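You operate a simulated robot arm through the tools that you are given. There is no shell and no other tool. Be economical: measure what you need, move in short steps, check, and stop when the job is done.

The job below is to be done with a simulated two-armed robot. You get a single attempt, and the scene is never put back.

JOB
Shut the chip drawer. Press the dry down key two times. Put the clear jug in the inside of the sink. Open the yellow locker door, take the grey pad from the top shelf of the yellow locker and leave it on top of the silver cover on the top of the steel bench and shut the door again. Shut the grey drawer. Take the red gauge and leave it on the second shelf from the bottom of the crate rack. Open the blue drawer, take the green plug and leave it in the inside of the blue drawer, then shut the drawer. Take the yellow divider and put it on the spot 2 on the pallet. Take the purple pad on the end of the roller track and put it away on the top of the prep table. Take the sample bottle with the earliest date from the top of the packing table and leave it on the round white gasket. Fetch the red tag and stand it on the rubber mat. The order is free. Set down upright: clear jug, red gauge, purple pad, sample bottle, red tag.

The check looks at the end state, three seconds after you hand in, the way a careful person would. Anything else that was tipped, shoved, dropped, spilled or broken makes it a failure. A push-on lid holds only when it is set on centred and level and pressed home; a screw cap is set on level and turned clockwise until tight.

ROBOT AND FRAMES
Two 7-joint arms with two-finger parallel grippers on one trunk, on a base that drives. Base frame: it is fixed to the floor where the robot stands at the start and does not move with it; the origin is under the middle of the robot, x ahead of it, y to its left, z up. Lengths are in mm, angles in rad, forces in N, time in s.
The left shoulder is at the start at [70, 163, 970], the right one opposite. With the tool pointing down near the work surface each hand reaches from about 400 to 880 mm from the robot's upright axis, wherever it stands, measured 20 degrees to its own side. Places, roughly: blue drawer [-1500, -6600, 700]; chip drawer [900, 200, 400]; clear jug [5500, -1750, 1000]; cover [5500, -1500, 750]; dry down key [2700, 700, 1400]; green plug (3x3x4 cm) [-1600, -5600, 900]; grey drawer [-1300, -6100, 700]; grey pad (7x12x5 cm) [5600, -3300, 700]; inside of the blue drawer [-1600, -6600, 700]; inside of the sink [5600, -1200, 900]; purple pad (5x4x5 cm) [-4300, -7300, 900]; red gauge [-1500, -6000, 1000]; red tag [-2000, -6500, 1000]; round white gasket (5x5x1 cm) [-4100, -6300, 900]; rubber mat [-1700, -3700, 900]; sample bottle [-4250, -6250, 1000]; second shelf of the crate rack [-4500, -4600, 800]; spot 2 on the pallet [-4100, -7700, 600]; top of the prep table [-1700, -4100, 800]; yellow divider (18x1x14 cm) [-4400, -4800, 800]; yellow locker door [5500, -3400, 500]. Payload 3.43 kg a hand.
The tool frame of a hand sits at the grasp point between the pads (the TCP): z along the fingers, y along the line on which they close. The tips reach 34 mm beyond it. Largest opening 128 mm; finger width 24, thickness 12; the body of the gripper, 48 by 130 mm, starts 96 mm behind the TCP.
Orientation is told as [roll, pitch, yaw] about the base's x, y, z axes, in that order, counted from this pose: with the fingers straight down and closing along the base's y, the tool's x points along the base's -x, its y along +y and its z along -z.

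CONTROLS
- The arms move only by the tool step_arm. It takes "left_motion", "right_motion" or both (then of equal length, played together; a hand with none holds still); each is a list of rows, each a list of 7 numbers: the shift along the base's x, y, z in mm, then the turn, a rotation vector about the base's x, y, z in rad, then the gripper command, from -1 (shut) to 1 (fully open), values between in proportion. In form: [[tx, ty, tz, rx, ry, rz, grip], ...]. A call has 1 to 10 rows; each row shifts and turns the commanded pose from where the row before left it. Rows are played at 5 a second. More than 50 mm and 0.15 rad between two rows, or a gripper value outside its range, and nothing of the call is played. Where a pose cannot be reached the arm comes as near as it can. A force on the tool above 40 N (or 10 N above the force at the start of the call, whichever is more), or a blocked arm, ends the call early, and 0.2 s more pass. The fingers move at their own pace (about 153 mm/s each) and stop on an object; they squeeze with about 29 N. The grip force told is the motor's: it shows also when the fingers shut on nothing. Time passes only in rows, and 0.2 s behind the last, so rows that do not move let the fingers close. The reply holds the time, the measured pose of the TCP, the force on the tool along the base axes, the opening and the grip force, in the units named above and with some noise, with the torque about the TCP (base axes, N m) and any sound that the robot's microphone picked up.
- Cameras (640 x 400 px; columns grow to the right, rows downward): "scene" is now at [133.1, -4.9, 1188.3]; the picture's right is [-0.09, -1.00, 0.00], its down [-0.72, 0.06, -0.69] and it looks along [0.69, -0.06, -0.72] (base axes); focal length 273 px, centre (320, 200). "left" rides on the left gripper at [76, 11, -160] in its tool frame; the picture's right is [-0.15, 0.99, 0.00], its down [-0.88, -0.13, -0.46] and it looks along [-0.45, -0.07, 0.89] (tool axes); focal length 234 px, centre (320, 200). "right" rides on the right gripper at [76, -11, -160] in its tool frame; the picture's right is [0.15, 0.99, 0.00], its down [-0.88, 0.13, -0.46] and it looks along [-0.45, 0.07, 0.89] (tool axes); focal length 234 px, centre (320, 200). There is no depth. A picture from a camera that has moved, and an enlarged one, comes with that camera's place and axes in the base frame and with its lens. The place of the scene camera against the robot may be out by one fixed shift of up to 12 mm in any direction.
- camera(camera): a new picture of that camera. The clock stands still meanwhile.
- raise_lower(by): slides the trunk up (or, below 0, down) by that many mm; the arms and the scene camera ride with it, the base frame stays. It gives what a move gives, with no picture.
- base_move(legs): drives the robot by 1 to 6 legs, each [ahead, left, turn to the left] in mm, mm and rad, along the robot's own axes; the way and the turn of a leg run together, so that a leg with both is an arc; at most 1500 mm and 3.142 rad a leg. The arms and the cameras ride along, it lands a little off, and it stops where it bumps. It gives what a move gives.
- aim_head(pan, tilt): turns the head with the scene camera to pan (to the left, within 1.501 rad either way) and tilt (down, from -0.506 to 1.204), counted from straight ahead of the robot. It gives what a move gives.
- zoom(camera, box): a new picture of the part [left, top, right, bottom] of that camera's present view, enlarged. The clock stands still meanwhile.
- job_done(): hands the job in; it is judged then, once.

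Go step by step. Nothing tells you exact positions but the pictures and the camera data: compare them with the known pose of the tool, close in by small moves and look again before you grip or let go. The budget is 556 turns and 352 pictures, counting those below and the enlarged ones. Unless the task says otherwise, let go and move clear before handing in.

The tools are called as a command line: name --argument value ..., lists and objects as JSON in quotes. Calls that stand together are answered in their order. step_arm: Moves the arms, as the interface text tells. Its arguments: {"type":"object","properties":{"left_motion":{"type":"array","items":{"type":"array","items":{"type":"number"}}},"right_motion":{"type":"array","items":{"type":"array","items":{"type":"number"}}}},"required":[]} The other tools are called the same way: raise_lower (by) slides the trunk up or down; base_move (legs) drives the base; aim_head (pan, tilt) turns the head that bears the scene camera; camera (camera) takes a picture; zoom (camera, box) takes an enlarged picture of a part of a camera's view; job_done () hands the job in.

At the start:

```text
time_s: 0.0
left_tool_pos: [634.7, 343.1, 780.8]
left_tcp_rot: [-0.001, -0.001, 0.0]
left_contact_force: [-0.6, -1.1, -0.6]
left_torque: [0.0, -0.01, -0.02]
left_opening: 128.0
left_grasp_force: 0.0
right_tool_pos: [630.5, -291.7, 755.5]
right_tcp_rot: [0.0, -0.001, 0.0]
right_contact_force: [-0.4, 0.6, 0.8]
right_torque: [-0.02, 0.0, -0.02]
right_opening: 128.0
right_grasp_force: 0.1
trunk travel left (down, up): [-450.0, 490.0]
robot x, y, heading: [4.3, -1.3, 0.0]
head pan, tilt: [-0.089, 0.81]
```

scene: 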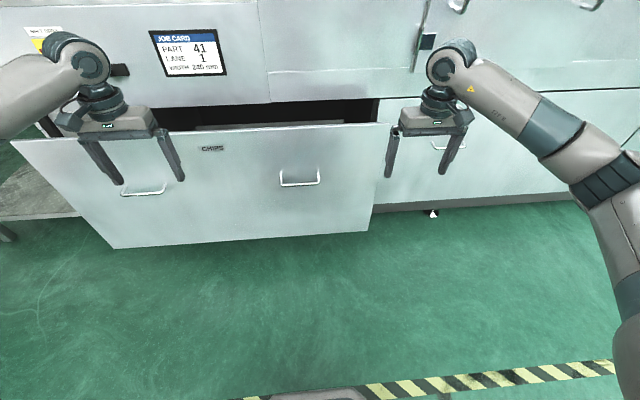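
right: 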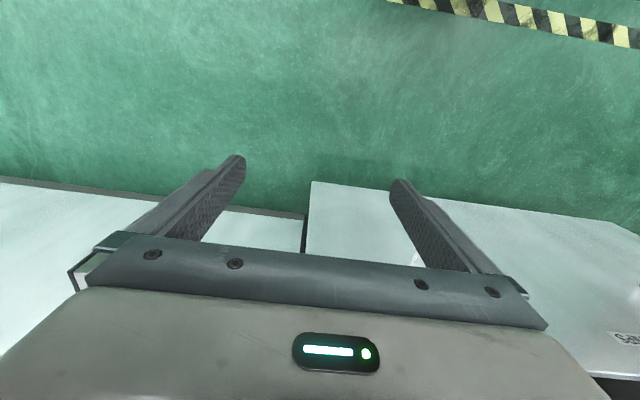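
left: 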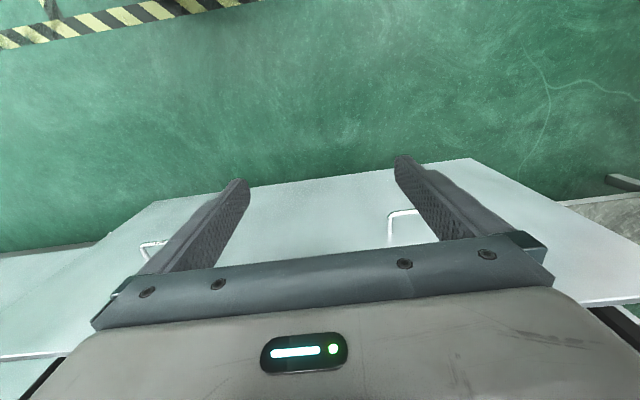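

The chip drawer stands open ahead of me, with its front at about x≈800, spanning y from -240 to 740. I'll shut the left gripper, tilt it forward and lower it in front of the drawer's middle.

step_arm --left_motion '[[-20, -10, 0, 0, -0.12, 0, -1], [-20, -10, -10, 0, -0.12, 0, -1], [-20, -10, -20, 0, -0.12, 0, -1], [-20, -10, -20, 0, -0.12, 0, -1], [-20, -10, -20, 0, -0.12, 0, -1], [-20, -10, -20, 0, -0.12, 0, -1], [-20, -10, -20, 0, -0.12, 0, -1], [-10, -10, -20, 0, -0.12, 0, -1]]'

aim_head --pan 0.3 --tilt 0.6

camera --camera "scene"

```text
time_s: 1.8
left_tool_pos: [506.1, 265.5, 638.1]
left_tcp_rot: [-0.004, -0.962, 0.003]
left_contact_force: [0.2, 0.1, -0.5]
left_torque: [-0.03, 0.01, 0.02]
left_opening: 0.0
left_grasp_force: 28.6
left hand out of reach, approached as far as the arm can: row 7
right_tool_pos: [630.8, -291.9, 755.8]
right_tcp_rot: [0.0, 0.0, 0.002]
right_contact_force: [-0.2, 1.1, -0.2]
right_torque: [0.02, -0.01, 0.03]
right_opening: 128.1
right_grasp_force: 0.1
trunk travel left (down, up): [-450.0, 490.0]
robot x, y, heading: [1.6, 1.5, 0.0]
head pan, tilt: [-0.089, 0.81]
```

```text
time_s: 2.7
left_tool_pos: [506.1, 266.1, 638.5]
left_tcp_rot: [0.003, -0.959, 0.001]
left_contact_force: [0.0, 0.9, -0.1]
left_torque: [-0.01, -0.01, 0.0]
left_opening: 0.2
left_grasp_force: 29.1
right_tool_pos: [631.3, -290.3, 755.0]
right_tcp_rot: [0.0, -0.002, 0.001]
right_contact_force: [-0.2, 0.5, 0.3]
right_torque: [-0.02, -0.03, 0.02]
right_opening: 128.0
right_grasp_force: 0.0
trunk travel left (down, up): [-450.0, 490.0]
robot x, y, heading: [0.1, -2.6, -0.003]
head pan, tilt: [0.3, 0.6]
```

```text
348 pictures are left
camera scene: at [137.7, 28.3, 1206.1], right [0.29, -0.96, 0.0], down [-0.54, -0.17, -0.82], along [0.79, 0.24, -0.57], focal length 273 px, centre (320, 200)
```

scene: 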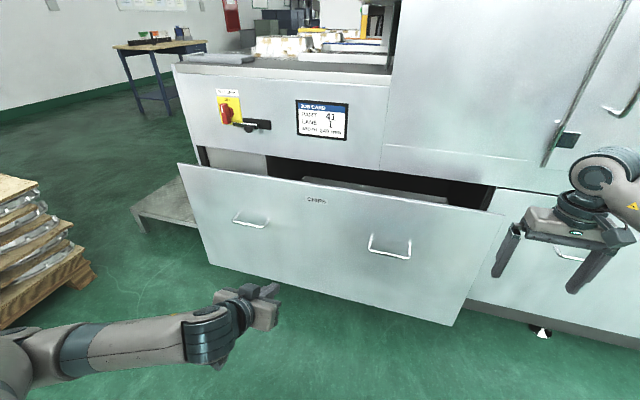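

The left hand is in front of the drawer's middle, so I'll lower it a little and drive forward to push the drawer in.

raise_lower --by -80

base_move --legs '[[200, 0, 0]]'

camera --camera "scene"

```text
time_s: 3.8
left_tool_pos: [505.3, 266.2, 558.4]
left_tcp_rot: [0.002, -0.96, 0.0]
left_contact_force: [-0.5, 1.1, -0.1]
left_torque: [0.0, -0.01, -0.03]
left_opening: 0.1
left_grasp_force: 29.3
right_tool_pos: [632.0, -291.0, 676.4]
right_tcp_rot: [0.0, 0.0, -0.001]
right_contact_force: [0.5, 0.2, 0.2]
right_torque: [-0.03, -0.01, -0.02]
right_opening: 128.0
right_grasp_force: 0.1
trunk travel left (down, up): [-370.0, 570.0]
robot x, y, heading: [0.6, 1.0, -0.001]
head pan, tilt: [0.3, 0.6]
```

```text
time_s: 5.4
left_tool_pos: [705.6, 267.8, 557.5]
left_tcp_rot: [0.0, -0.96, 0.004]
left_contact_force: [-0.8, 0.1, 0.4]
left_torque: [-0.02, -0.01, -0.03]
left_opening: 0.0
left_grasp_force: 29.3
right_tool_pos: [831.4, -289.1, 674.1]
right_tcp_rot: [0.0, 0.002, 0.003]
right_contact_force: [0.6, -0.1, 0.2]
right_torque: [-0.01, -0.01, 0.02]
right_opening: 127.8
right_grasp_force: 0.0
trunk travel left (down, up): [-370.0, 570.0]
robot x, y, heading: [199.7, 0.8, 0.001]
head pan, tilt: [0.3, 0.6]
```

```text
347 pictures are left
camera scene: at [338.2, 28.8, 1126.0], right [0.3, -0.95, 0.0], down [-0.54, -0.17, -0.82], along [0.79, 0.25, -0.57], focal length 273 px, centre (320, 200)
```

scene: 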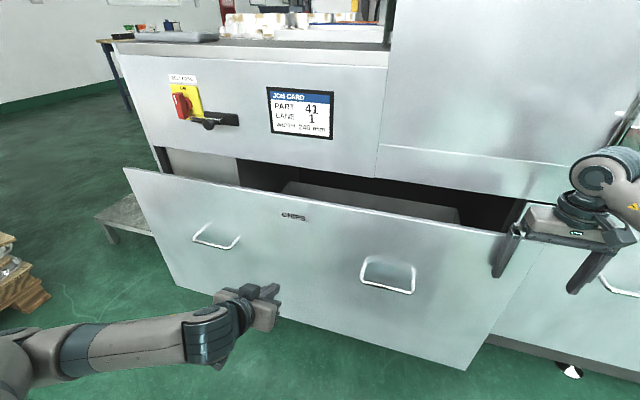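

The drawer front is actually at x≈905. I'll pull the right hand back so it stays clear, then drive on to push.

step_arm --right_motion '[[-45, 0, 10, 0, 0, 0, -1], [-45, 0, 20, 0, 0, 0, -1], [-45, 0, 20, 0, 0, 0, -1], [-45, 0, 20, 0, 0, 0, -1], [-20, 0, 20, 0, 0, 0, -1]]'

base_move --legs '[[200, 50, 0]]'

camera --camera "scene"

```text
time_s: 6.6
left_tool_pos: [703.1, 267.5, 557.8]
left_tcp_rot: [-0.002, -0.959, 0.004]
left_contact_force: [0.1, -0.6, 0.0]
left_torque: [-0.02, -0.01, -0.01]
left_opening: 0.1
left_grasp_force: 29.2
right_tool_pos: [629.6, -290.7, 765.6]
right_tcp_rot: [-0.001, 0.0, 0.002]
right_contact_force: [0.2, 0.0, -0.8]
right_torque: [-0.01, 0.0, 0.01]
right_opening: 0.1
right_grasp_force: 28.9
trunk travel left (down, up): [-370.0, 570.0]
robot x, y, heading: [197.5, 4.5, 0.002]
head pan, tilt: [0.3, 0.6]
```

```text
time_s: 8.3
left_tool_pos: [905.4, 318.9, 558.1]
left_tcp_rot: [0.0, -0.961, 0.005]
left_contact_force: [-0.1, -0.9, 0.3]
left_torque: [-0.02, -0.03, 0.0]
left_opening: 0.1
left_grasp_force: 28.8
right_tool_pos: [833.2, -239.0, 764.9]
right_tcp_rot: [-0.001, 0.002, 0.004]
right_contact_force: [0.4, 0.3, 0.0]
right_torque: [-0.02, 0.06, 0.0]
right_opening: 0.0
right_grasp_force: 28.3
trunk travel left (down, up): [-370.0, 570.0]
robot x, y, heading: [399.3, 50.1, 0.001]
head pan, tilt: [0.3, 0.6]
```

```text
346 pictures are left
camera scene: at [539.0, 79.7, 1126.0], right [0.3, -0.95, 0.0], down [-0.54, -0.17, -0.82], along [0.79, 0.25, -0.57], focal length 273 px, centre (320, 200)
```

scene: 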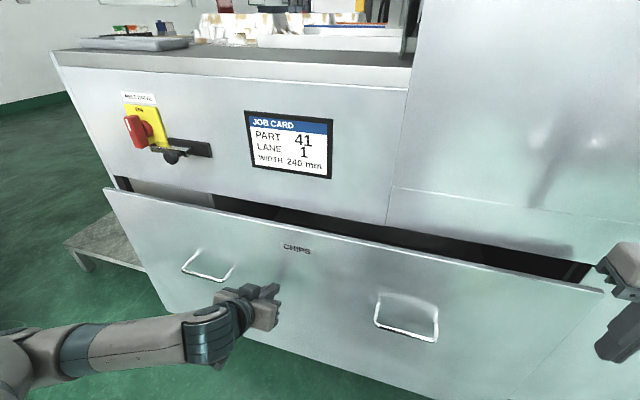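

Hand is nearly at the drawer face with no force yet, so I'll creep on.

base_move --legs '[[100, 0, 0]]'

camera --camera "scene"

```text
time_s: 9.3
left_tool_pos: [972.3, 318.8, 557.2]
left_tcp_rot: [-0.003, -0.951, 0.005]
left_contact_force: [-0.1, -0.9, 0.7]
left_torque: [0.02, -0.03, 0.01]
left_opening: 0.0
left_grasp_force: 28.9
right_tool_pos: [904.0, -238.0, 764.8]
right_tcp_rot: [0.0, 0.001, 0.002]
right_contact_force: [0.6, 0.5, -0.3]
right_torque: [0.02, -0.05, -0.04]
right_opening: 0.0
right_grasp_force: 28.9
trunk travel left (down, up): [-370.0, 570.0]
robot x, y, heading: [473.4, 49.8, 0.008]
head pan, tilt: [0.3, 0.6]
stopped in leg 1: the force on the tool passed its limit (the readings are from after the stop); the commanded pose is now the measured one
```

```text
345 pictures are left
camera scene: at [610.1, 80.0, 1126.0], right [0.3, -0.95, 0.0], down [-0.54, -0.17, -0.83], along [0.79, 0.25, -0.56], focal length 273 px, centre (320, 200)
```

scene: 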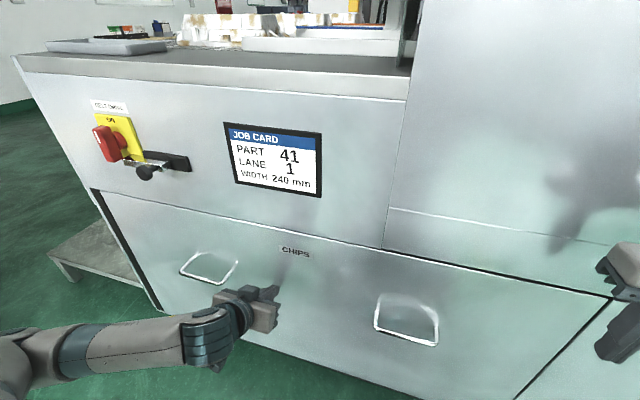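

The drawer looks shut and flush. I'll check the gap closely and give one more gentle push with the arm.

step_arm --left_motion '[[10, 0, 0, 0, 0, 0, -1], [10, 0, 0, 0, 0, 0, -1], [10, 0, 0, 0, 0, 0, -1]]'

zoom --camera "scene" --box '[60, 160, 440, 400]'

```text
time_s: 9.7
left_tool_pos: [972.5, 318.9, 555.6]
left_tcp_rot: [-0.001, -0.939, 0.003]
left_contact_force: [-13.1, -0.9, 5.3]
left_torque: [-0.08, -0.01, -0.04]
left_opening: 0.0
left_grasp_force: 29.2
right_tool_pos: [903.4, -238.3, 764.5]
right_tcp_rot: [0.001, 0.001, 0.007]
right_contact_force: [1.1, 0.7, 0.1]
right_torque: [-0.01, 0.05, -0.01]
right_opening: 0.1
right_grasp_force: 29.4
trunk travel left (down, up): [-370.0, 570.0]
robot x, y, heading: [473.1, 47.9, 0.004]
head pan, tilt: [0.3, 0.6]
stopped in row 1 (left hand): the force on the tool passed its limit (the readings are from after the stop); the commanded pose is now the measured one
```

```text
1.67 times, centred on (250, 280) of scene
camera zoom: at [609.2, 80.2, 1126.2], right [0.3, -0.95, 0.0], down [-0.54, -0.17, -0.83], along [0.79, 0.25, -0.56], focal length 455 px, centre (437, 67)
```

zoom: 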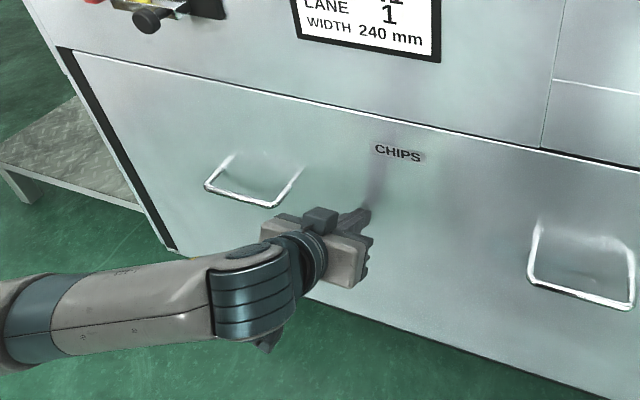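

The chip drawer is shut. I'll back off and look around to plan the route to the dry down key.

base_move --legs '[[-500, 0, 0]]'

raise_lower --by 80

aim_head --pan 1.2 --tilt 0.3

camera --camera "scene"

aim_head --pan 0.2 --tilt 0.1

camera --camera "scene"

aim_head --pan -1.0 --tilt 0.3

camera --camera "scene"

```text
time_s: 12.7
left_tool_pos: [476.4, 315.3, 555.8]
left_tcp_rot: [-0.001, -0.942, 0.001]
left_contact_force: [0.0, 0.8, -0.8]
left_torque: [0.01, -0.01, -0.01]
left_opening: 0.1
left_grasp_force: 29.2
right_tool_pos: [405.8, -241.8, 764.2]
right_tcp_rot: [-0.002, 0.001, 0.002]
right_contact_force: [-0.2, 0.8, 0.3]
right_torque: [-0.02, 0.0, 0.02]
right_opening: 0.0
right_grasp_force: 28.8
trunk travel left (down, up): [-370.0, 570.0]
robot x, y, heading: [-25.4, 51.3, 0.006]
head pan, tilt: [0.3, 0.6]
```

```text
time_s: 13.8
left_tool_pos: [477.6, 315.7, 634.4]
left_tcp_rot: [-0.001, -0.943, -0.001]
left_contact_force: [0.0, 0.6, -0.4]
left_torque: [-0.01, -0.01, 0.02]
left_opening: 0.0
left_grasp_force: 29.3
right_tool_pos: [405.6, -242.3, 844.2]
right_tcp_rot: [-0.001, 0.002, 0.002]
right_contact_force: [0.3, 0.3, 0.1]
right_torque: [0.02, -0.01, -0.02]
right_opening: 0.0
right_grasp_force: 29.6
trunk travel left (down, up): [-450.0, 490.0]
robot x, y, heading: [-25.8, 44.7, 0.005]
head pan, tilt: [0.3, 0.6]
```

```text
time_s: 15.0
left_tool_pos: [476.8, 316.8, 636.0]
left_tcp_rot: [0.0, -0.941, 0.0]
left_contact_force: [0.6, 0.1, -0.3]
left_torque: [-0.02, 0.0, -0.01]
left_opening: 0.0
left_grasp_force: 29.0
right_tool_pos: [405.9, -240.7, 844.3]
right_tcp_rot: [0.002, 0.003, 0.003]
right_contact_force: [-0.1, 0.0, 0.0]
right_torque: [0.01, -0.01, -0.02]
right_opening: 0.1
right_grasp_force: 28.8
trunk travel left (down, up): [-450.0, 490.0]
robot x, y, heading: [-29.1, 47.4, 0.004]
head pan, tilt: [1.201, 0.3]
```

```text
343 pictures are left
camera scene: at [61.2, 138.4, 1233.6], right [0.93, -0.36, 0.0], down [-0.11, -0.28, -0.96], along [0.34, 0.89, -0.3], focal length 273 px, centre (320, 200)
```

scene: 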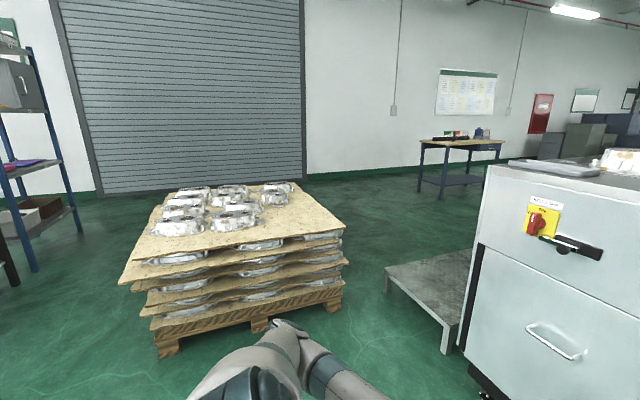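

```text
time_s: 16.3
left_tool_pos: [477.3, 315.5, 635.4]
left_tcp_rot: [0.0, -0.943, -0.001]
left_contact_force: [0.8, 0.1, 0.6]
left_torque: [0.04, 0.01, 0.0]
left_opening: 0.0
left_grasp_force: 29.1
right_tool_pos: [406.1, -240.6, 844.9]
right_tcp_rot: [0.001, 0.003, 0.003]
right_contact_force: [-0.1, -0.6, -0.1]
right_torque: [-0.02, 0.04, 0.0]
right_opening: 0.0
right_grasp_force: 28.4
trunk travel left (down, up): [-450.0, 490.0]
robot x, y, heading: [-24.4, 49.2, 0.004]
head pan, tilt: [0.201, 0.099]
```

```text
342 pictures are left
camera scene: at [117.7, 70.0, 1252.3], right [0.2, -0.98, 0.0], down [-0.1, -0.02, -0.99], along [0.97, 0.2, -0.1], focal length 273 px, centre (320, 200)
```

scene: 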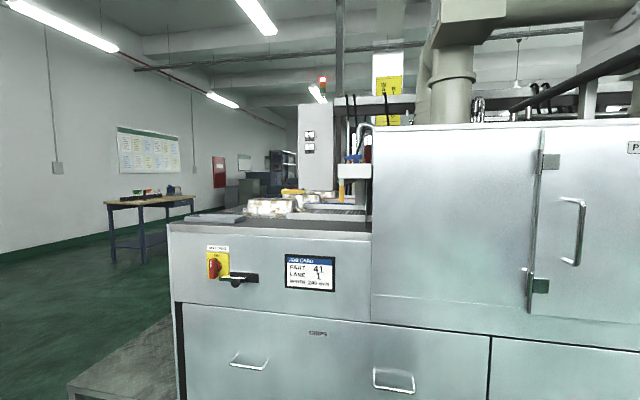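

```text
time_s: 17.7
left_tool_pos: [477.6, 315.3, 636.3]
left_tcp_rot: [0.002, -0.943, 0.0]
left_contact_force: [0.2, -0.6, -0.4]
left_torque: [-0.01, 0.02, -0.03]
left_opening: 0.0
left_grasp_force: 28.8
right_tool_pos: [406.0, -240.2, 843.8]
right_tcp_rot: [0.001, 0.001, 0.005]
right_contact_force: [0.2, -0.1, -0.8]
right_torque: [-0.01, 0.01, -0.02]
right_opening: 0.0
right_grasp_force: 29.2
trunk travel left (down, up): [-450.0, 490.0]
robot x, y, heading: [-28.9, 46.7, 0.003]
head pan, tilt: [-1.0, 0.3]
```

```text
341 pictures are left
camera scene: at [78.4, -27.1, 1233.6], right [-0.84, -0.54, 0.0], down [-0.16, 0.25, -0.96], along [0.52, -0.8, -0.3], focal length 273 px, centre (320, 200)
```

scene: 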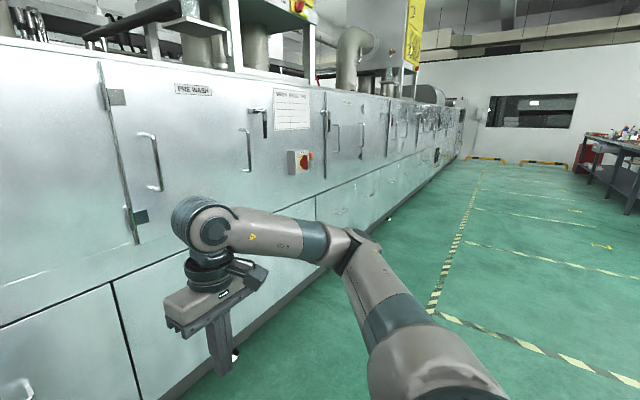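

The dry down key is on the far side of this washer line, and the gap between pallet and step platform is too narrow. I'll turn left and look for a way around the pallet's far side.

base_move --legs '[[0, 0, 2.0]]'

aim_head --pan 0.3 --tilt 0.35

camera --camera "scene"

aim_head --pan -0.6 --tilt 0.35

camera --camera "scene"

```text
time_s: 22.9
left_tool_pos: [-482.1, 389.4, 634.9]
left_tcp_rot: [0.0, -0.941, 2.013]
left_contact_force: [-0.1, 0.0, -0.9]
left_torque: [-0.02, 0.0, 0.01]
left_opening: 0.0
left_grasp_force: 28.9
right_tool_pos: [51.5, 563.4, 845.3]
right_tcp_rot: [0.0, 0.002, 2.017]
right_contact_force: [0.4, -0.7, -0.1]
right_torque: [0.0, 0.01, -0.02]
right_opening: 0.0
right_grasp_force: 28.4
trunk travel left (down, up): [-450.0, 490.0]
robot x, y, heading: [-20.3, 49.6, 2.019]
head pan, tilt: [-1.0, 0.3]
```

```text
time_s: 24.4
left_tool_pos: [-482.1, 388.1, 635.3]
left_tcp_rot: [0.0, -0.942, 2.012]
left_contact_force: [0.2, 0.5, 0.2]
left_torque: [0.02, 0.02, -0.01]
left_opening: 0.0
left_grasp_force: 29.6
right_tool_pos: [51.3, 562.5, 843.7]
right_tcp_rot: [0.001, 0.002, 2.017]
right_contact_force: [-0.3, -0.3, -0.5]
right_torque: [0.02, 0.03, -0.01]
right_opening: 0.0
right_grasp_force: 29.5
trunk travel left (down, up): [-450.0, 490.0]
robot x, y, heading: [-26.9, 49.2, 2.011]
head pan, tilt: [0.3, 0.351]
```

```text
340 pictures are left
camera scene: at [-107.4, 164.8, 1228.9], right [0.73, 0.68, 0.0], down [0.23, -0.25, -0.94], along [-0.64, 0.69, -0.34], focal length 273 px, centre (320, 200)
```

scene: 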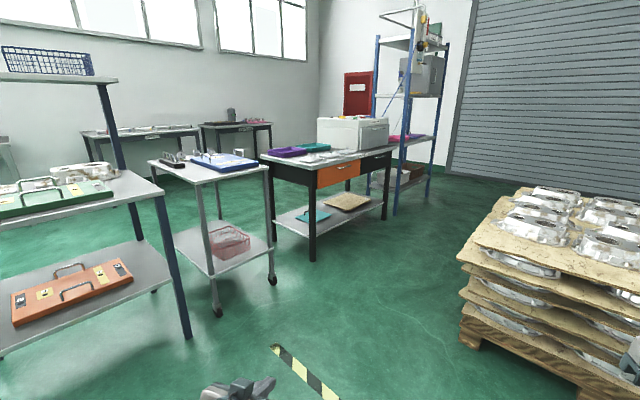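

```text
time_s: 25.6
left_tool_pos: [-482.1, 389.2, 634.6]
left_tcp_rot: [0.0, -0.942, 2.013]
left_contact_force: [0.2, -0.3, -0.1]
left_torque: [-0.01, 0.01, 0.02]
left_opening: 0.0
left_grasp_force: 29.1
right_tool_pos: [50.9, 562.4, 845.5]
right_tcp_rot: [0.002, 0.002, 2.017]
right_contact_force: [0.6, -0.1, 0.6]
right_torque: [-0.01, -0.02, 0.0]
right_opening: 0.0
right_grasp_force: 28.8
trunk travel left (down, up): [-450.0, 490.0]
robot x, y, heading: [-23.4, 47.7, 2.024]
head pan, tilt: [-0.6, 0.351]
```

```text
339 pictures are left
camera scene: at [-30.1, 188.4, 1228.9], right [0.99, -0.15, 0.0], down [-0.05, -0.34, -0.94], along [0.14, 0.93, -0.34], focal length 273 px, centre (320, 200)
```

scene: 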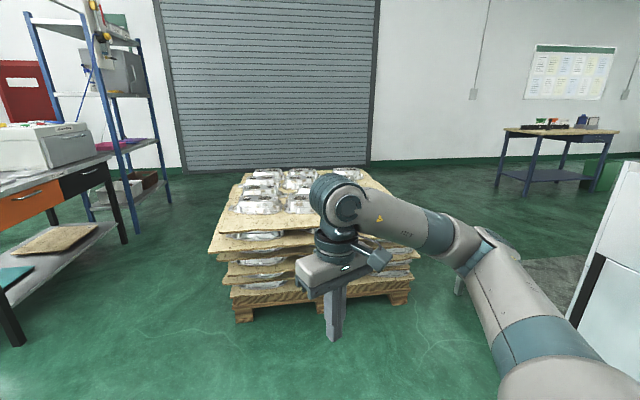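

A corridor about 1 m wide runs between the pallet (x>-440) and the tables (x<-1450). I'll drive through it at x≈-945, past the pallet, then turn to face +x.

base_move --legs '[[0, 0, -0.449], [0, 920, 0], [1500, 0, 0], [1500, 0, 0], [550, 0, 0], [0, 0, -1.571]]'

aim_head --pan -0.3 --tilt 0.25

camera --camera "scene"

```text
time_s: 31.1
left_tool_pos: [-1135.4, 545.8, 631.6]
left_tcp_rot: [-0.033, -0.935, 1.592]
left_contact_force: [0.1, 0.4, 0.2]
left_torque: [0.01, -0.05, -0.01]
left_opening: 0.2
left_grasp_force: 29.1
right_tool_pos: [-588.2, 478.9, 845.5]
right_tcp_rot: [0.0, 0.001, 1.58]
right_contact_force: [0.2, 0.3, -0.2]
right_torque: [-0.01, -0.02, 0.0]
right_opening: 0.0
right_grasp_force: 29.6
trunk travel left (down, up): [-450.0, 490.0]
robot x, y, heading: [-876.0, 44.6, 1.578]
head pan, tilt: [-0.6, 0.351]
stopped in leg 2: the robot was blocked; the commanded pose is now the measured one
```

```text
time_s: 31.9
left_tool_pos: [-1135.7, 544.9, 631.7]
left_tcp_rot: [-0.031, -0.937, 1.59]
left_contact_force: [-0.5, -0.3, -0.1]
left_torque: [-0.01, 0.01, -0.01]
left_opening: 0.0
left_grasp_force: 28.8
right_tool_pos: [-589.3, 477.9, 844.5]
right_tcp_rot: [0.001, 0.003, 1.579]
right_contact_force: [0.0, -0.4, 0.6]
right_torque: [0.0, 0.03, -0.01]
right_opening: 0.1
right_grasp_force: 28.4
trunk travel left (down, up): [-450.0, 490.0]
robot x, y, heading: [-876.6, 44.9, 1.576]
head pan, tilt: [-0.3, 0.25]
```

```text
338 pictures are left
camera scene: at [-847.4, 187.9, 1238.2], right [0.96, -0.29, 0.0], down [-0.07, -0.24, -0.97], along [0.28, 0.93, -0.25], focal length 273 px, centre (320, 200)
```

scene: 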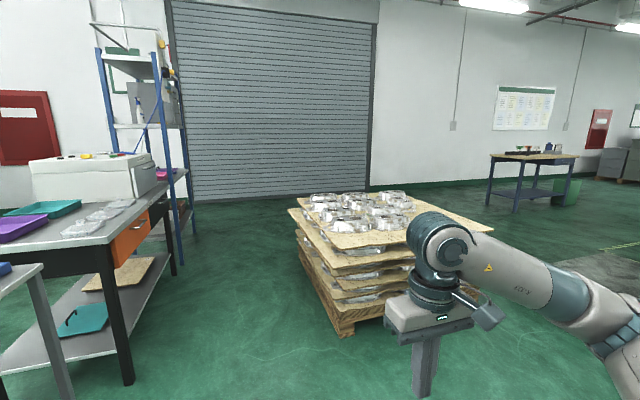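

The left arm bumped something on the left. I'll look that way before moving on.

aim_head --pan 1.1 --tilt 0.55

camera --camera "scene"

```text
time_s: 33.5
left_tool_pos: [-1134.3, 545.1, 631.2]
left_tcp_rot: [-0.031, -0.937, 1.59]
left_contact_force: [0.5, 0.4, -0.1]
left_torque: [-0.02, 0.01, -0.01]
left_opening: 0.2
left_grasp_force: 29.6
right_tool_pos: [-589.1, 478.3, 844.0]
right_tcp_rot: [0.0, 0.003, 1.577]
right_contact_force: [-0.1, -0.5, -0.7]
right_torque: [0.04, 0.04, 0.02]
right_opening: 0.0
right_grasp_force: 28.8
trunk travel left (down, up): [-450.0, 490.0]
robot x, y, heading: [-880.6, 47.0, 1.571]
head pan, tilt: [1.1, 0.55]
```

```text
337 pictures are left
camera scene: at [-954.7, 138.9, 1210.5], right [0.45, 0.89, 0.0], down [0.47, -0.23, -0.85], along [-0.76, 0.38, -0.52], focal length 273 px, centre (320, 200)
```

scene: 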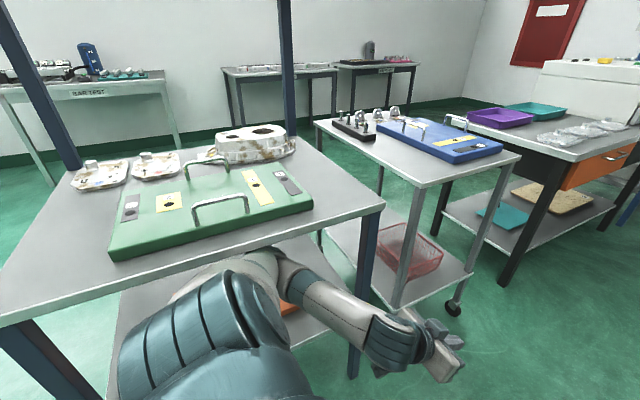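

The left elbow touched the rack's front edge; nothing shifted. I'll move right and tuck the left arm higher, then continue.

base_move --legs '[[0, -130, 0]]'

step_arm --left_motion '[[5, -10, 30, -0.12, 0, 0, -1], [5, -10, 30, -0.12, 0, 0, -1], [5, -10, 30, -0.12, 0, 0, -1], [5, -10, 30, -0.12, 0, 0, -1], [5, -10, 30, -0.12, 0, 0, -1], [5, -10, 30, -0.12, 0, 0, -1], [5, -10, 30, -0.12, 0, 0, -1], [5, 0, 0, -0.1, 0, 0, -1]]'

camera --camera "scene"

```text
time_s: 34.8
left_tool_pos: [-1006.3, 546.7, 631.1]
left_tcp_rot: [-0.028, -0.934, 1.589]
left_contact_force: [-0.3, -0.2, 0.3]
left_torque: [-0.04, -0.01, 0.02]
left_opening: 0.0
left_grasp_force: 29.1
right_tool_pos: [-458.6, 480.2, 844.7]
right_tcp_rot: [0.002, 0.0, 1.579]
right_contact_force: [0.4, 0.6, 0.3]
right_torque: [0.0, 0.06, 0.06]
right_opening: 0.0
right_grasp_force: 28.4
trunk travel left (down, up): [-450.0, 490.0]
robot x, y, heading: [-747.5, 46.1, 1.574]
head pan, tilt: [1.1, 0.55]
```

```text
time_s: 36.5
left_tool_pos: [-969.1, 507.5, 825.1]
left_tcp_rot: [-0.014, 0.007, 1.584]
left_contact_force: [-0.2, -0.5, -0.1]
left_torque: [0.01, 0.0, -0.01]
left_opening: 0.1
left_grasp_force: 29.2
left hand out of reach, approached as far as the arm can: row 1, 2
right_tool_pos: [-459.6, 480.1, 844.0]
right_tcp_rot: [0.003, 0.001, 1.579]
right_contact_force: [0.2, -0.2, 0.0]
right_torque: [-0.03, -0.01, -0.01]
right_opening: 0.0
right_grasp_force: 28.6
trunk travel left (down, up): [-450.0, 490.0]
robot x, y, heading: [-748.3, 47.4, 1.577]
head pan, tilt: [1.1, 0.55]
```

```text
336 pictures are left
camera scene: at [-825.0, 139.9, 1210.6], right [0.45, 0.89, 0.0], down [0.47, -0.23, -0.85], along [-0.76, 0.38, -0.52], focal length 273 px, centre (320, 200)
```

scene: 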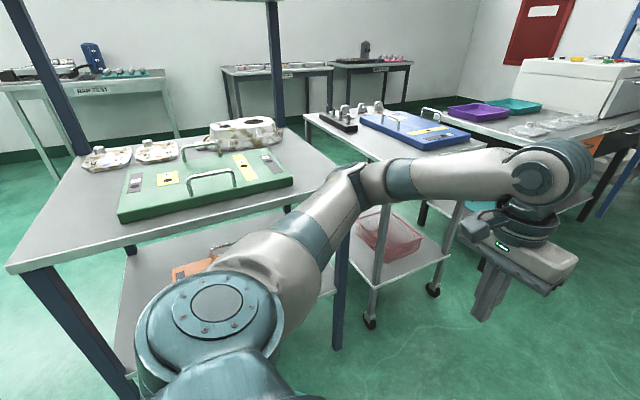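

I'll raise the trunk so both arms pass above the pallet, shift to x≈-830 and go on through.

raise_lower --by 200

base_move --legs '[[0, 85, 0], [1500, 0, 0], [1500, 0, 0], [450, 0, 0], [0, 0, -1.571]]'

aim_head --pan -0.3 --tilt 0.25

camera --camera "scene"

```text
time_s: 38.7
left_tool_pos: [-969.2, 508.5, 1025.5]
left_tcp_rot: [-0.014, 0.005, 1.582]
left_contact_force: [-0.6, -0.1, -0.3]
left_torque: [0.0, 0.02, 0.0]
left_opening: 0.1
left_grasp_force: 29.1
right_tool_pos: [-460.3, 479.1, 1045.2]
right_tcp_rot: [0.002, 0.002, 1.58]
right_contact_force: [0.3, 1.1, -0.2]
right_torque: [0.04, 0.03, 0.04]
right_opening: 0.0
right_grasp_force: 28.7
trunk travel left (down, up): [-650.0, 290.0]
robot x, y, heading: [-745.9, 46.9, 1.579]
head pan, tilt: [1.1, 0.55]
```

```text
time_s: 50.9
left_tool_pos: [-1072.0, 2829.2, 1025.6]
left_tcp_rot: [0.004, 0.023, 1.632]
left_contact_force: [0.3, 0.5, 1.0]
left_torque: [-0.05, 0.02, -0.04]
left_opening: 0.0
left_grasp_force: 28.9
right_tool_pos: [-558.4, 2827.7, 1047.6]
right_tcp_rot: [0.017, -0.012, 1.619]
right_contact_force: [-0.5, 1.7, -0.7]
right_torque: [-0.19, 0.04, -0.01]
right_opening: 0.0
right_grasp_force: 29.0
trunk travel left (down, up): [-650.0, 290.0]
robot x, y, heading: [-841.1, 2395.8, 1.618]
head pan, tilt: [1.1, 0.55]
stopped in leg 3: the robot was blocked; the commanded pose is now the measured one
```

```text
time_s: 52.4
left_tool_pos: [-1070.8, 2829.0, 1024.7]
left_tcp_rot: [0.003, 0.019, 1.626]
left_contact_force: [0.0, 0.5, 0.2]
left_torque: [0.01, 0.03, 0.03]
left_opening: 0.1
left_grasp_force: 29.5
right_tool_pos: [-558.3, 2826.3, 1048.7]
right_tcp_rot: [0.015, -0.02, 1.619]
right_contact_force: [-0.4, 0.3, -0.4]
right_torque: [-0.03, 0.01, -0.02]
right_opening: 0.0
right_grasp_force: 28.8
trunk travel left (down, up): [-650.0, 290.0]
robot x, y, heading: [-843.7, 2400.9, 1.616]
head pan, tilt: [-0.3, 0.25]
```

```text
335 pictures are left
camera scene: at [-799.8, 2518.3, 1440.4], right [0.97, -0.25, -0.02], down [-0.08, -0.22, -0.97], along [0.24, 0.94, -0.23], focal length 273 px, centre (320, 200)
```

scene: 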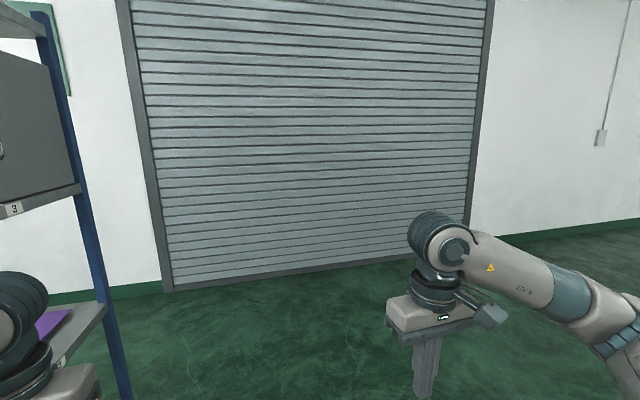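

Blocked again, probably an elbow against the blue shelving. Looking left.

aim_head --pan 1.2 --tilt 0.4

camera --camera "scene"

aim_head --pan -1.2 --tilt 0.8

camera --camera "scene"

```text
time_s: 54.0
left_tool_pos: [-1071.7, 2829.0, 1023.2]
left_tcp_rot: [0.002, 0.022, 1.628]
left_contact_force: [0.4, 0.0, -0.3]
left_torque: [0.0, 0.04, -0.01]
left_opening: 0.3
left_grasp_force: 28.7
right_tool_pos: [-559.2, 2825.9, 1050.3]
right_tcp_rot: [0.016, -0.019, 1.617]
right_contact_force: [0.3, -0.2, 0.8]
right_torque: [0.01, -0.03, -0.03]
right_opening: 0.1
right_grasp_force: 28.4
trunk travel left (down, up): [-650.0, 290.0]
robot x, y, heading: [-841.9, 2394.9, 1.624]
head pan, tilt: [1.201, 0.4]
```

```text
334 pictures are left
camera scene: at [-911.3, 2457.3, 1426.8], right [0.32, 0.95, 0.01], down [0.36, -0.11, -0.93], along [-0.88, 0.3, -0.37], focal length 273 px, centre (320, 200)
```

scene: 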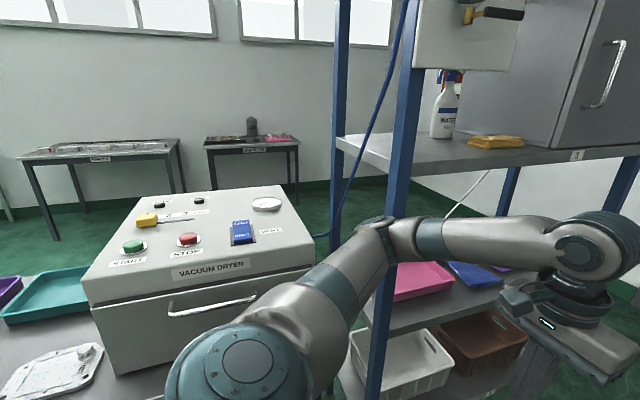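

```text
time_s: 56.2
left_tool_pos: [-1070.3, 2828.5, 1023.4]
left_tcp_rot: [0.001, 0.021, 1.627]
left_contact_force: [-0.7, 0.3, 0.0]
left_torque: [-0.01, 0.01, 0.01]
left_opening: 0.0
left_grasp_force: 29.0
right_tool_pos: [-559.0, 2826.5, 1049.3]
right_tcp_rot: [0.014, -0.018, 1.62]
right_contact_force: [0.6, -1.0, -0.4]
right_torque: [-0.02, -0.01, 0.05]
right_opening: 0.0
right_grasp_force: 28.9
trunk travel left (down, up): [-650.0, 290.0]
robot x, y, heading: [-846.3, 2394.9, 1.617]
head pan, tilt: [-1.201, 0.799]
```

```text
333 pictures are left
camera scene: at [-750.5, 2461.6, 1389.4], right [0.41, -0.91, -0.02], down [-0.66, -0.28, -0.69], along [0.63, 0.3, -0.72], focal length 273 px, centre (320, 200)
```

scene: 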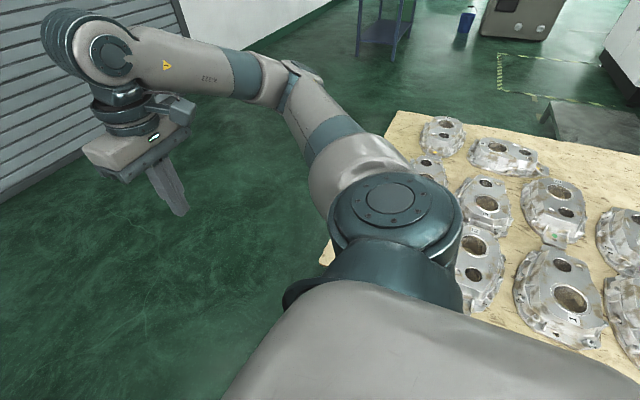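

The left elbow met the shelving upright. I'll back off, stretch the left arm forward and inward to bring the elbow in, and continue slightly further right.

base_move --legs '[[-150, 0, -0.046]]'

step_arm --left_motion '[[15, 40, 10, 0, 0, 0, -1], [15, 40, 10, 0, 0, 0, -1], [15, 40, 10, 0, 0, 0, -1], [15, 40, 10, 0, 0, 0, -1], [15, 40, 10, 0, 0, 0, -1]]'

aim_head --pan 1.2 --tilt 0.6

camera --camera "scene"

```text
time_s: 57.6
left_tool_pos: [-1056.3, 2709.5, 1013.4]
left_tcp_rot: [-0.01, 0.039, 1.573]
left_contact_force: [0.3, 0.1, -0.6]
left_torque: [-0.03, -0.01, 0.02]
left_opening: 0.0
left_grasp_force: 29.3
right_tool_pos: [-545.3, 2678.7, 1045.6]
right_tcp_rot: [0.001, 0.0, 1.565]
right_contact_force: [0.0, 0.5, -0.6]
right_torque: [0.02, 0.0, 0.01]
right_opening: 0.1
right_grasp_force: 28.8
trunk travel left (down, up): [-650.0, 290.0]
robot x, y, heading: [-837.3, 2246.0, 1.565]
head pan, tilt: [-1.201, 0.799]
```

```text
time_s: 58.8
left_tool_pos: [-977.9, 2911.4, 1063.4]
left_tcp_rot: [-0.01, 0.041, 1.572]
left_contact_force: [0.0, -0.1, -0.7]
left_torque: [0.0, 0.04, 0.01]
left_opening: 0.0
left_grasp_force: 29.0
right_tool_pos: [-546.3, 2680.5, 1045.2]
right_tcp_rot: [0.002, 0.002, 1.565]
right_contact_force: [0.0, -0.4, 0.0]
right_torque: [-0.02, 0.01, 0.02]
right_opening: 0.0
right_grasp_force: 28.5
trunk travel left (down, up): [-650.0, 290.0]
robot x, y, heading: [-837.5, 2250.0, 1.562]
head pan, tilt: [-1.201, 0.799]
```

```text
time_s: 61.0
left_tool_pos: [-979.3, 2910.4, 1062.9]
left_tcp_rot: [-0.012, 0.04, 1.573]
left_contact_force: [0.9, -0.8, -0.4]
left_torque: [0.02, 0.01, 0.0]
left_opening: 0.1
left_grasp_force: 29.0
right_tool_pos: [-545.3, 2680.0, 1045.5]
right_tcp_rot: [-0.001, 0.0, 1.566]
right_contact_force: [0.8, -0.2, 0.4]
right_torque: [0.01, -0.01, -0.01]
right_opening: 0.0
right_grasp_force: 29.2
trunk travel left (down, up): [-650.0, 290.0]
robot x, y, heading: [-838.8, 2248.5, 1.568]
head pan, tilt: [1.201, 0.6]
```

```text
332 pictures are left
camera scene: at [-918.7, 2335.4, 1406.1], right [0.37, 0.93, 0.0], down [0.53, -0.21, -0.83], along [-0.77, 0.3, -0.57], focal length 273 px, centre (320, 200)
```

scene: 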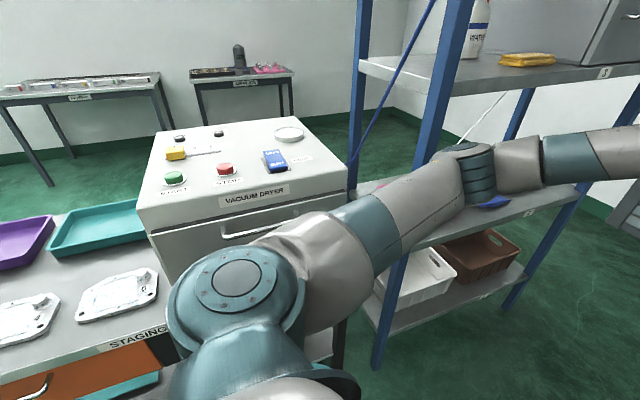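

The elbow now sits just inside the upright. I'll edge right a little while driving forward.

base_move --legs '[[0, -60, 0], [800, 0, 0]]'

camera --camera "scene"

```text
time_s: 65.9
left_tool_pos: [-913.4, 3716.3, 1062.8]
left_tcp_rot: [-0.01, 0.042, 1.569]
left_contact_force: [0.1, -0.7, -0.6]
left_torque: [-0.03, 0.0, 0.01]
left_opening: 0.0
left_grasp_force: 29.0
right_tool_pos: [-479.3, 3486.4, 1045.1]
right_tcp_rot: [0.0, -0.001, 1.564]
right_contact_force: [-0.8, -0.5, 0.9]
right_torque: [0.0, 0.02, -0.01]
right_opening: 0.0
right_grasp_force: 28.6
trunk travel left (down, up): [-650.0, 290.0]
robot x, y, heading: [-773.0, 3053.4, 1.567]
head pan, tilt: [1.201, 0.6]
```

```text
331 pictures are left
camera scene: at [-853.7, 3141.9, 1406.1], right [0.37, 0.93, 0.0], down [0.53, -0.21, -0.83], along [-0.77, 0.3, -0.56], focal length 273 px, centre (320, 200)
```

scene: 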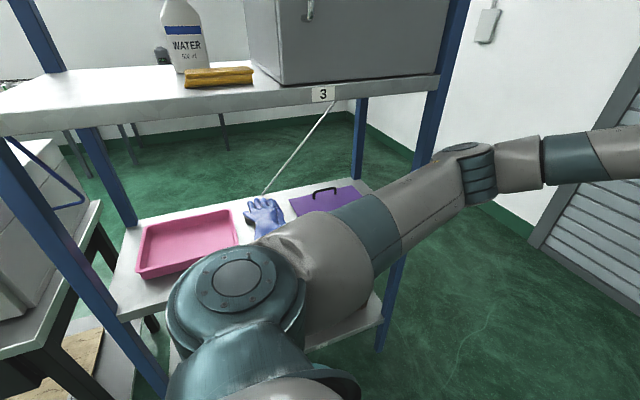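

Through. Now ahead 500, turn to face +x, and drive along behind the pallet.

base_move --legs '[[450, 0, 0], [0, 0, -1.567], [1500, 0, 0], [700, 0, 0]]'

aim_head --pan -0.7 --tilt 0.3

camera --camera "scene"

aim_head --pan 0.1 --tilt 0.3

camera --camera "scene"

```text
time_s: 82.8
left_tool_pos: [2081.6, 3655.8, 1062.3]
left_tcp_rot: [-0.011, 0.041, 0.015]
left_contact_force: [0.1, 1.4, -0.1]
left_torque: [-0.01, 0.04, 0.03]
left_opening: 0.3
left_grasp_force: 29.3
right_tool_pos: [1858.2, 3218.1, 1044.1]
right_tcp_rot: [-0.001, 0.0, 0.01]
right_contact_force: [-0.6, -0.5, -0.5]
right_torque: [-0.01, 0.0, -0.04]
right_opening: 0.0
right_grasp_force: 28.9
trunk travel left (down, up): [-650.0, 290.0]
robot x, y, heading: [1426.1, 3509.3, 0.004]
head pan, tilt: [1.201, 0.6]
```

```text
time_s: 84.7
left_tool_pos: [2082.7, 3654.8, 1062.2]
left_tcp_rot: [-0.01, 0.039, 0.015]
left_contact_force: [-0.1, -0.3, -0.3]
left_torque: [0.02, 0.02, -0.02]
left_opening: 0.0
left_grasp_force: 28.9
right_tool_pos: [1857.7, 3217.0, 1045.1]
right_tcp_rot: [0.001, 0.0, 0.008]
right_contact_force: [0.7, 0.3, -1.0]
right_torque: [0.0, -0.04, 0.02]
right_opening: 0.0
right_grasp_force: 28.9
trunk travel left (down, up): [-650.0, 290.0]
robot x, y, heading: [1425.5, 3507.4, 0.006]
head pan, tilt: [-0.7, 0.3]
```

```text
330 pictures are left
camera scene: at [1549.8, 3449.0, 1433.6], right [-0.64, -0.77, 0.0], down [-0.23, 0.19, -0.96], along [0.74, -0.61, -0.3], focal length 273 px, centre (320, 200)
```

scene: 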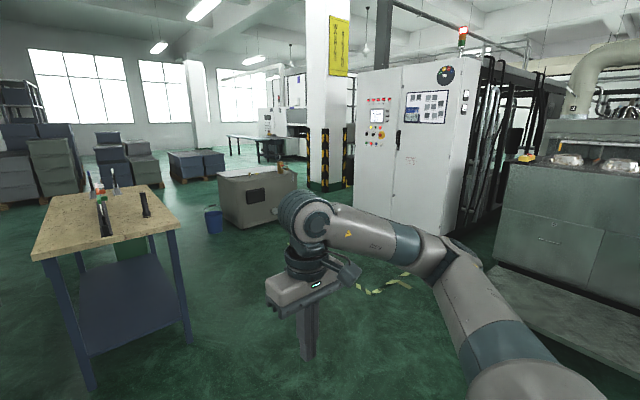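

```text
time_s: 85.8
left_tool_pos: [2082.1, 3654.5, 1062.9]
left_tcp_rot: [-0.011, 0.04, 0.013]
left_contact_force: [1.0, 0.2, -0.4]
left_torque: [-0.02, 0.0, 0.01]
left_opening: 0.0
left_grasp_force: 29.1
right_tool_pos: [1857.6, 3218.2, 1045.2]
right_tcp_rot: [0.0, 0.0, 0.01]
right_contact_force: [0.0, -0.4, -0.5]
right_torque: [0.0, -0.03, 0.01]
right_opening: 0.0
right_grasp_force: 28.9
trunk travel left (down, up): [-650.0, 290.0]
robot x, y, heading: [1427.3, 3503.1, 0.01]
head pan, tilt: [0.099, 0.3]
```

```text
329 pictures are left
camera scene: at [1570.7, 3518.5, 1433.6], right [0.11, -0.99, 0.0], down [-0.29, -0.03, -0.96], along [0.95, 0.1, -0.3], focal length 273 px, centre (320, 200)
```

scene: 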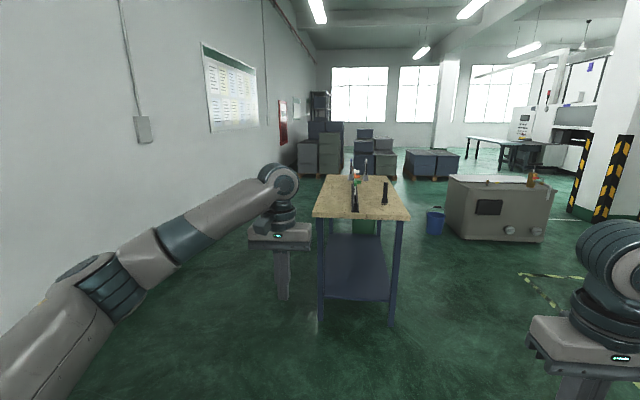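

I see a control cabinet where the dry down key should be. Zooming in on it.

aim_head --pan -0.9 --tilt 0.1

zoom --camera "scene" --box '[200, 60, 520, 260]'

```text
time_s: 87.1
left_tool_pos: [2082.1, 3656.2, 1062.3]
left_tcp_rot: [-0.011, 0.038, 0.014]
left_contact_force: [0.5, -0.4, 0.5]
left_torque: [0.02, -0.02, 0.01]
left_opening: 0.1
left_grasp_force: 29.1
right_tool_pos: [1856.5, 3217.0, 1045.3]
right_tcp_rot: [-0.001, 0.0, 0.009]
right_contact_force: [0.1, -0.8, 0.4]
right_torque: [-0.03, -0.01, 0.0]
right_opening: 0.0
right_grasp_force: 29.0
trunk travel left (down, up): [-650.0, 290.0]
robot x, y, heading: [1424.5, 3505.2, 0.009]
head pan, tilt: [-0.901, 0.099]
```

```text
2.00 times, centred on (360, 160) of scene
camera zoom: at [1535.8, 3436.9, 1452.3], right [-0.78, -0.63, 0.0], down [-0.06, 0.08, -0.99], along [0.63, -0.77, -0.1], focal length 546 px, centre (240, 280)
```

zoom: 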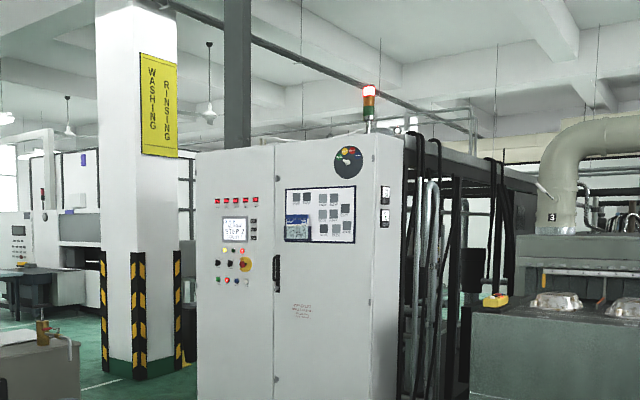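

The two small plates on the cabinet's narrow side match the given key place. Zooming further.

zoom --camera "scene" --box '[370, 100, 450, 150]'

zoom --camera "scene" --box '[290, 130, 390, 210]'

camera --camera "scene"

```text
8.00 times, centred on (410, 125) of scene
camera zoom: at [1535.8, 3436.9, 1452.3], right [-0.78, -0.63, 0.0], down [-0.06, 0.08, -0.99], along [0.63, -0.77, -0.1], focal length 2185 px, centre (-400, 800)
```

zoom: 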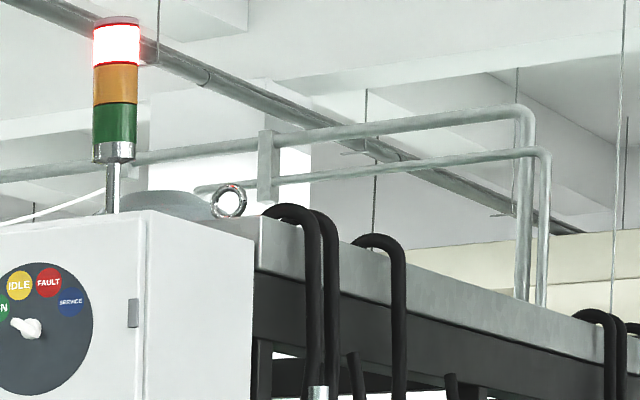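

```text
5.00 times, centred on (340, 170) of scene
camera zoom: at [1535.8, 3436.9, 1452.3], right [-0.78, -0.63, 0.0], down [-0.06, 0.08, -0.99], along [0.63, -0.77, -0.1], focal length 1366 px, centre (220, 350)
```

zoom: 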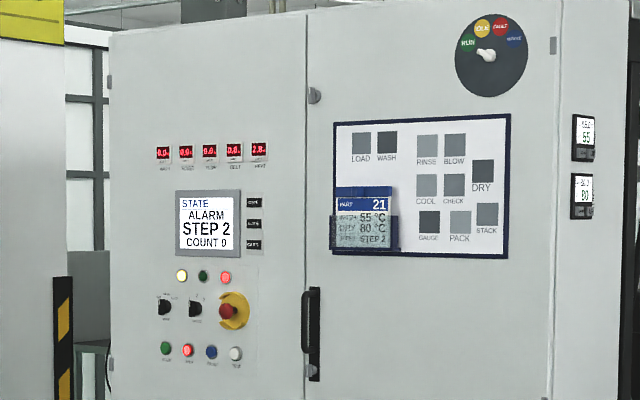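

```text
325 pictures are left
camera scene: at [1535.8, 3436.9, 1452.3], right [-0.78, -0.63, 0.0], down [-0.06, 0.08, -0.99], along [0.63, -0.77, -0.1], focal length 273 px, centre (320, 200)
```

scene: 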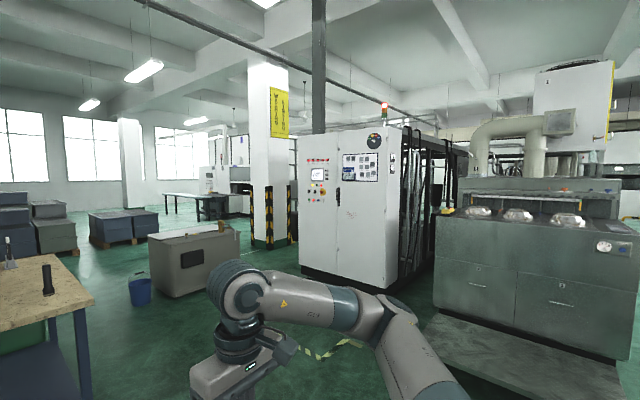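

The "DRY" temperature display with keys is on the cabinet side that faces -x. I'll turn to face -y and go closer, to about (2550, 2500).

base_move --legs '[[0, 0, -1.58], [900, 1150, 0]]'

aim_head --pan 0 --tilt 0.2

camera --camera "scene"

```text
time_s: 98.2
left_tool_pos: [2713.2, 1941.8, 1062.8]
left_tcp_rot: [-0.009, 0.039, -1.566]
left_contact_force: [0.5, 0.5, 0.0]
left_torque: [-0.03, 0.02, 0.01]
left_opening: 0.0
left_grasp_force: 29.1
right_tool_pos: [2280.1, 2171.7, 1044.9]
right_tcp_rot: [0.0, -0.001, -1.573]
right_contact_force: [-0.3, 0.2, 1.0]
right_torque: [-0.04, 0.04, -0.01]
right_opening: 0.0
right_grasp_force: 29.0
trunk travel left (down, up): [-650.0, 290.0]
robot x, y, heading: [2571.8, 2603.9, -1.577]
head pan, tilt: [-0.901, 0.099]
```

```text
time_s: 99.4
left_tool_pos: [2713.9, 1943.2, 1063.1]
left_tcp_rot: [-0.011, 0.041, -1.568]
left_contact_force: [0.8, -1.0, 0.0]
left_torque: [-0.01, -0.02, -0.02]
left_opening: 0.1
left_grasp_force: 28.8
right_tool_pos: [2278.7, 2173.3, 1044.0]
right_tcp_rot: [-0.001, 0.001, -1.572]
right_contact_force: [-0.4, -0.4, -0.3]
right_torque: [0.01, 0.02, 0.06]
right_opening: 0.0
right_grasp_force: 29.3
trunk travel left (down, up): [-650.0, 290.0]
robot x, y, heading: [2574.4, 2604.7, -1.576]
head pan, tilt: [0.0, 0.201]
```

```text
324 pictures are left
camera scene: at [2575.4, 2461.2, 1442.9], right [-1.0, 0.0, 0.0], down [0.0, 0.2, -0.98], along [0.0, -0.98, -0.2], focal length 273 px, centre (320, 200)
```

scene: 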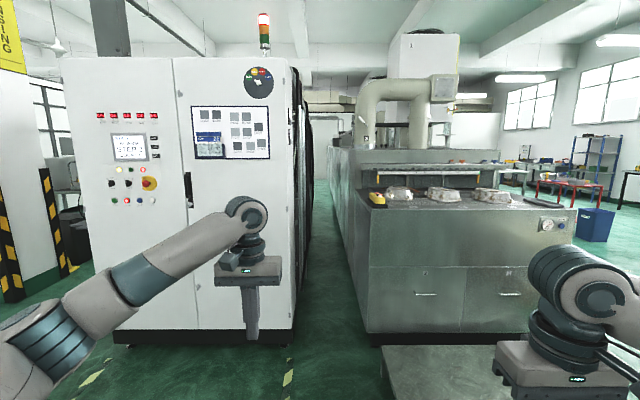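

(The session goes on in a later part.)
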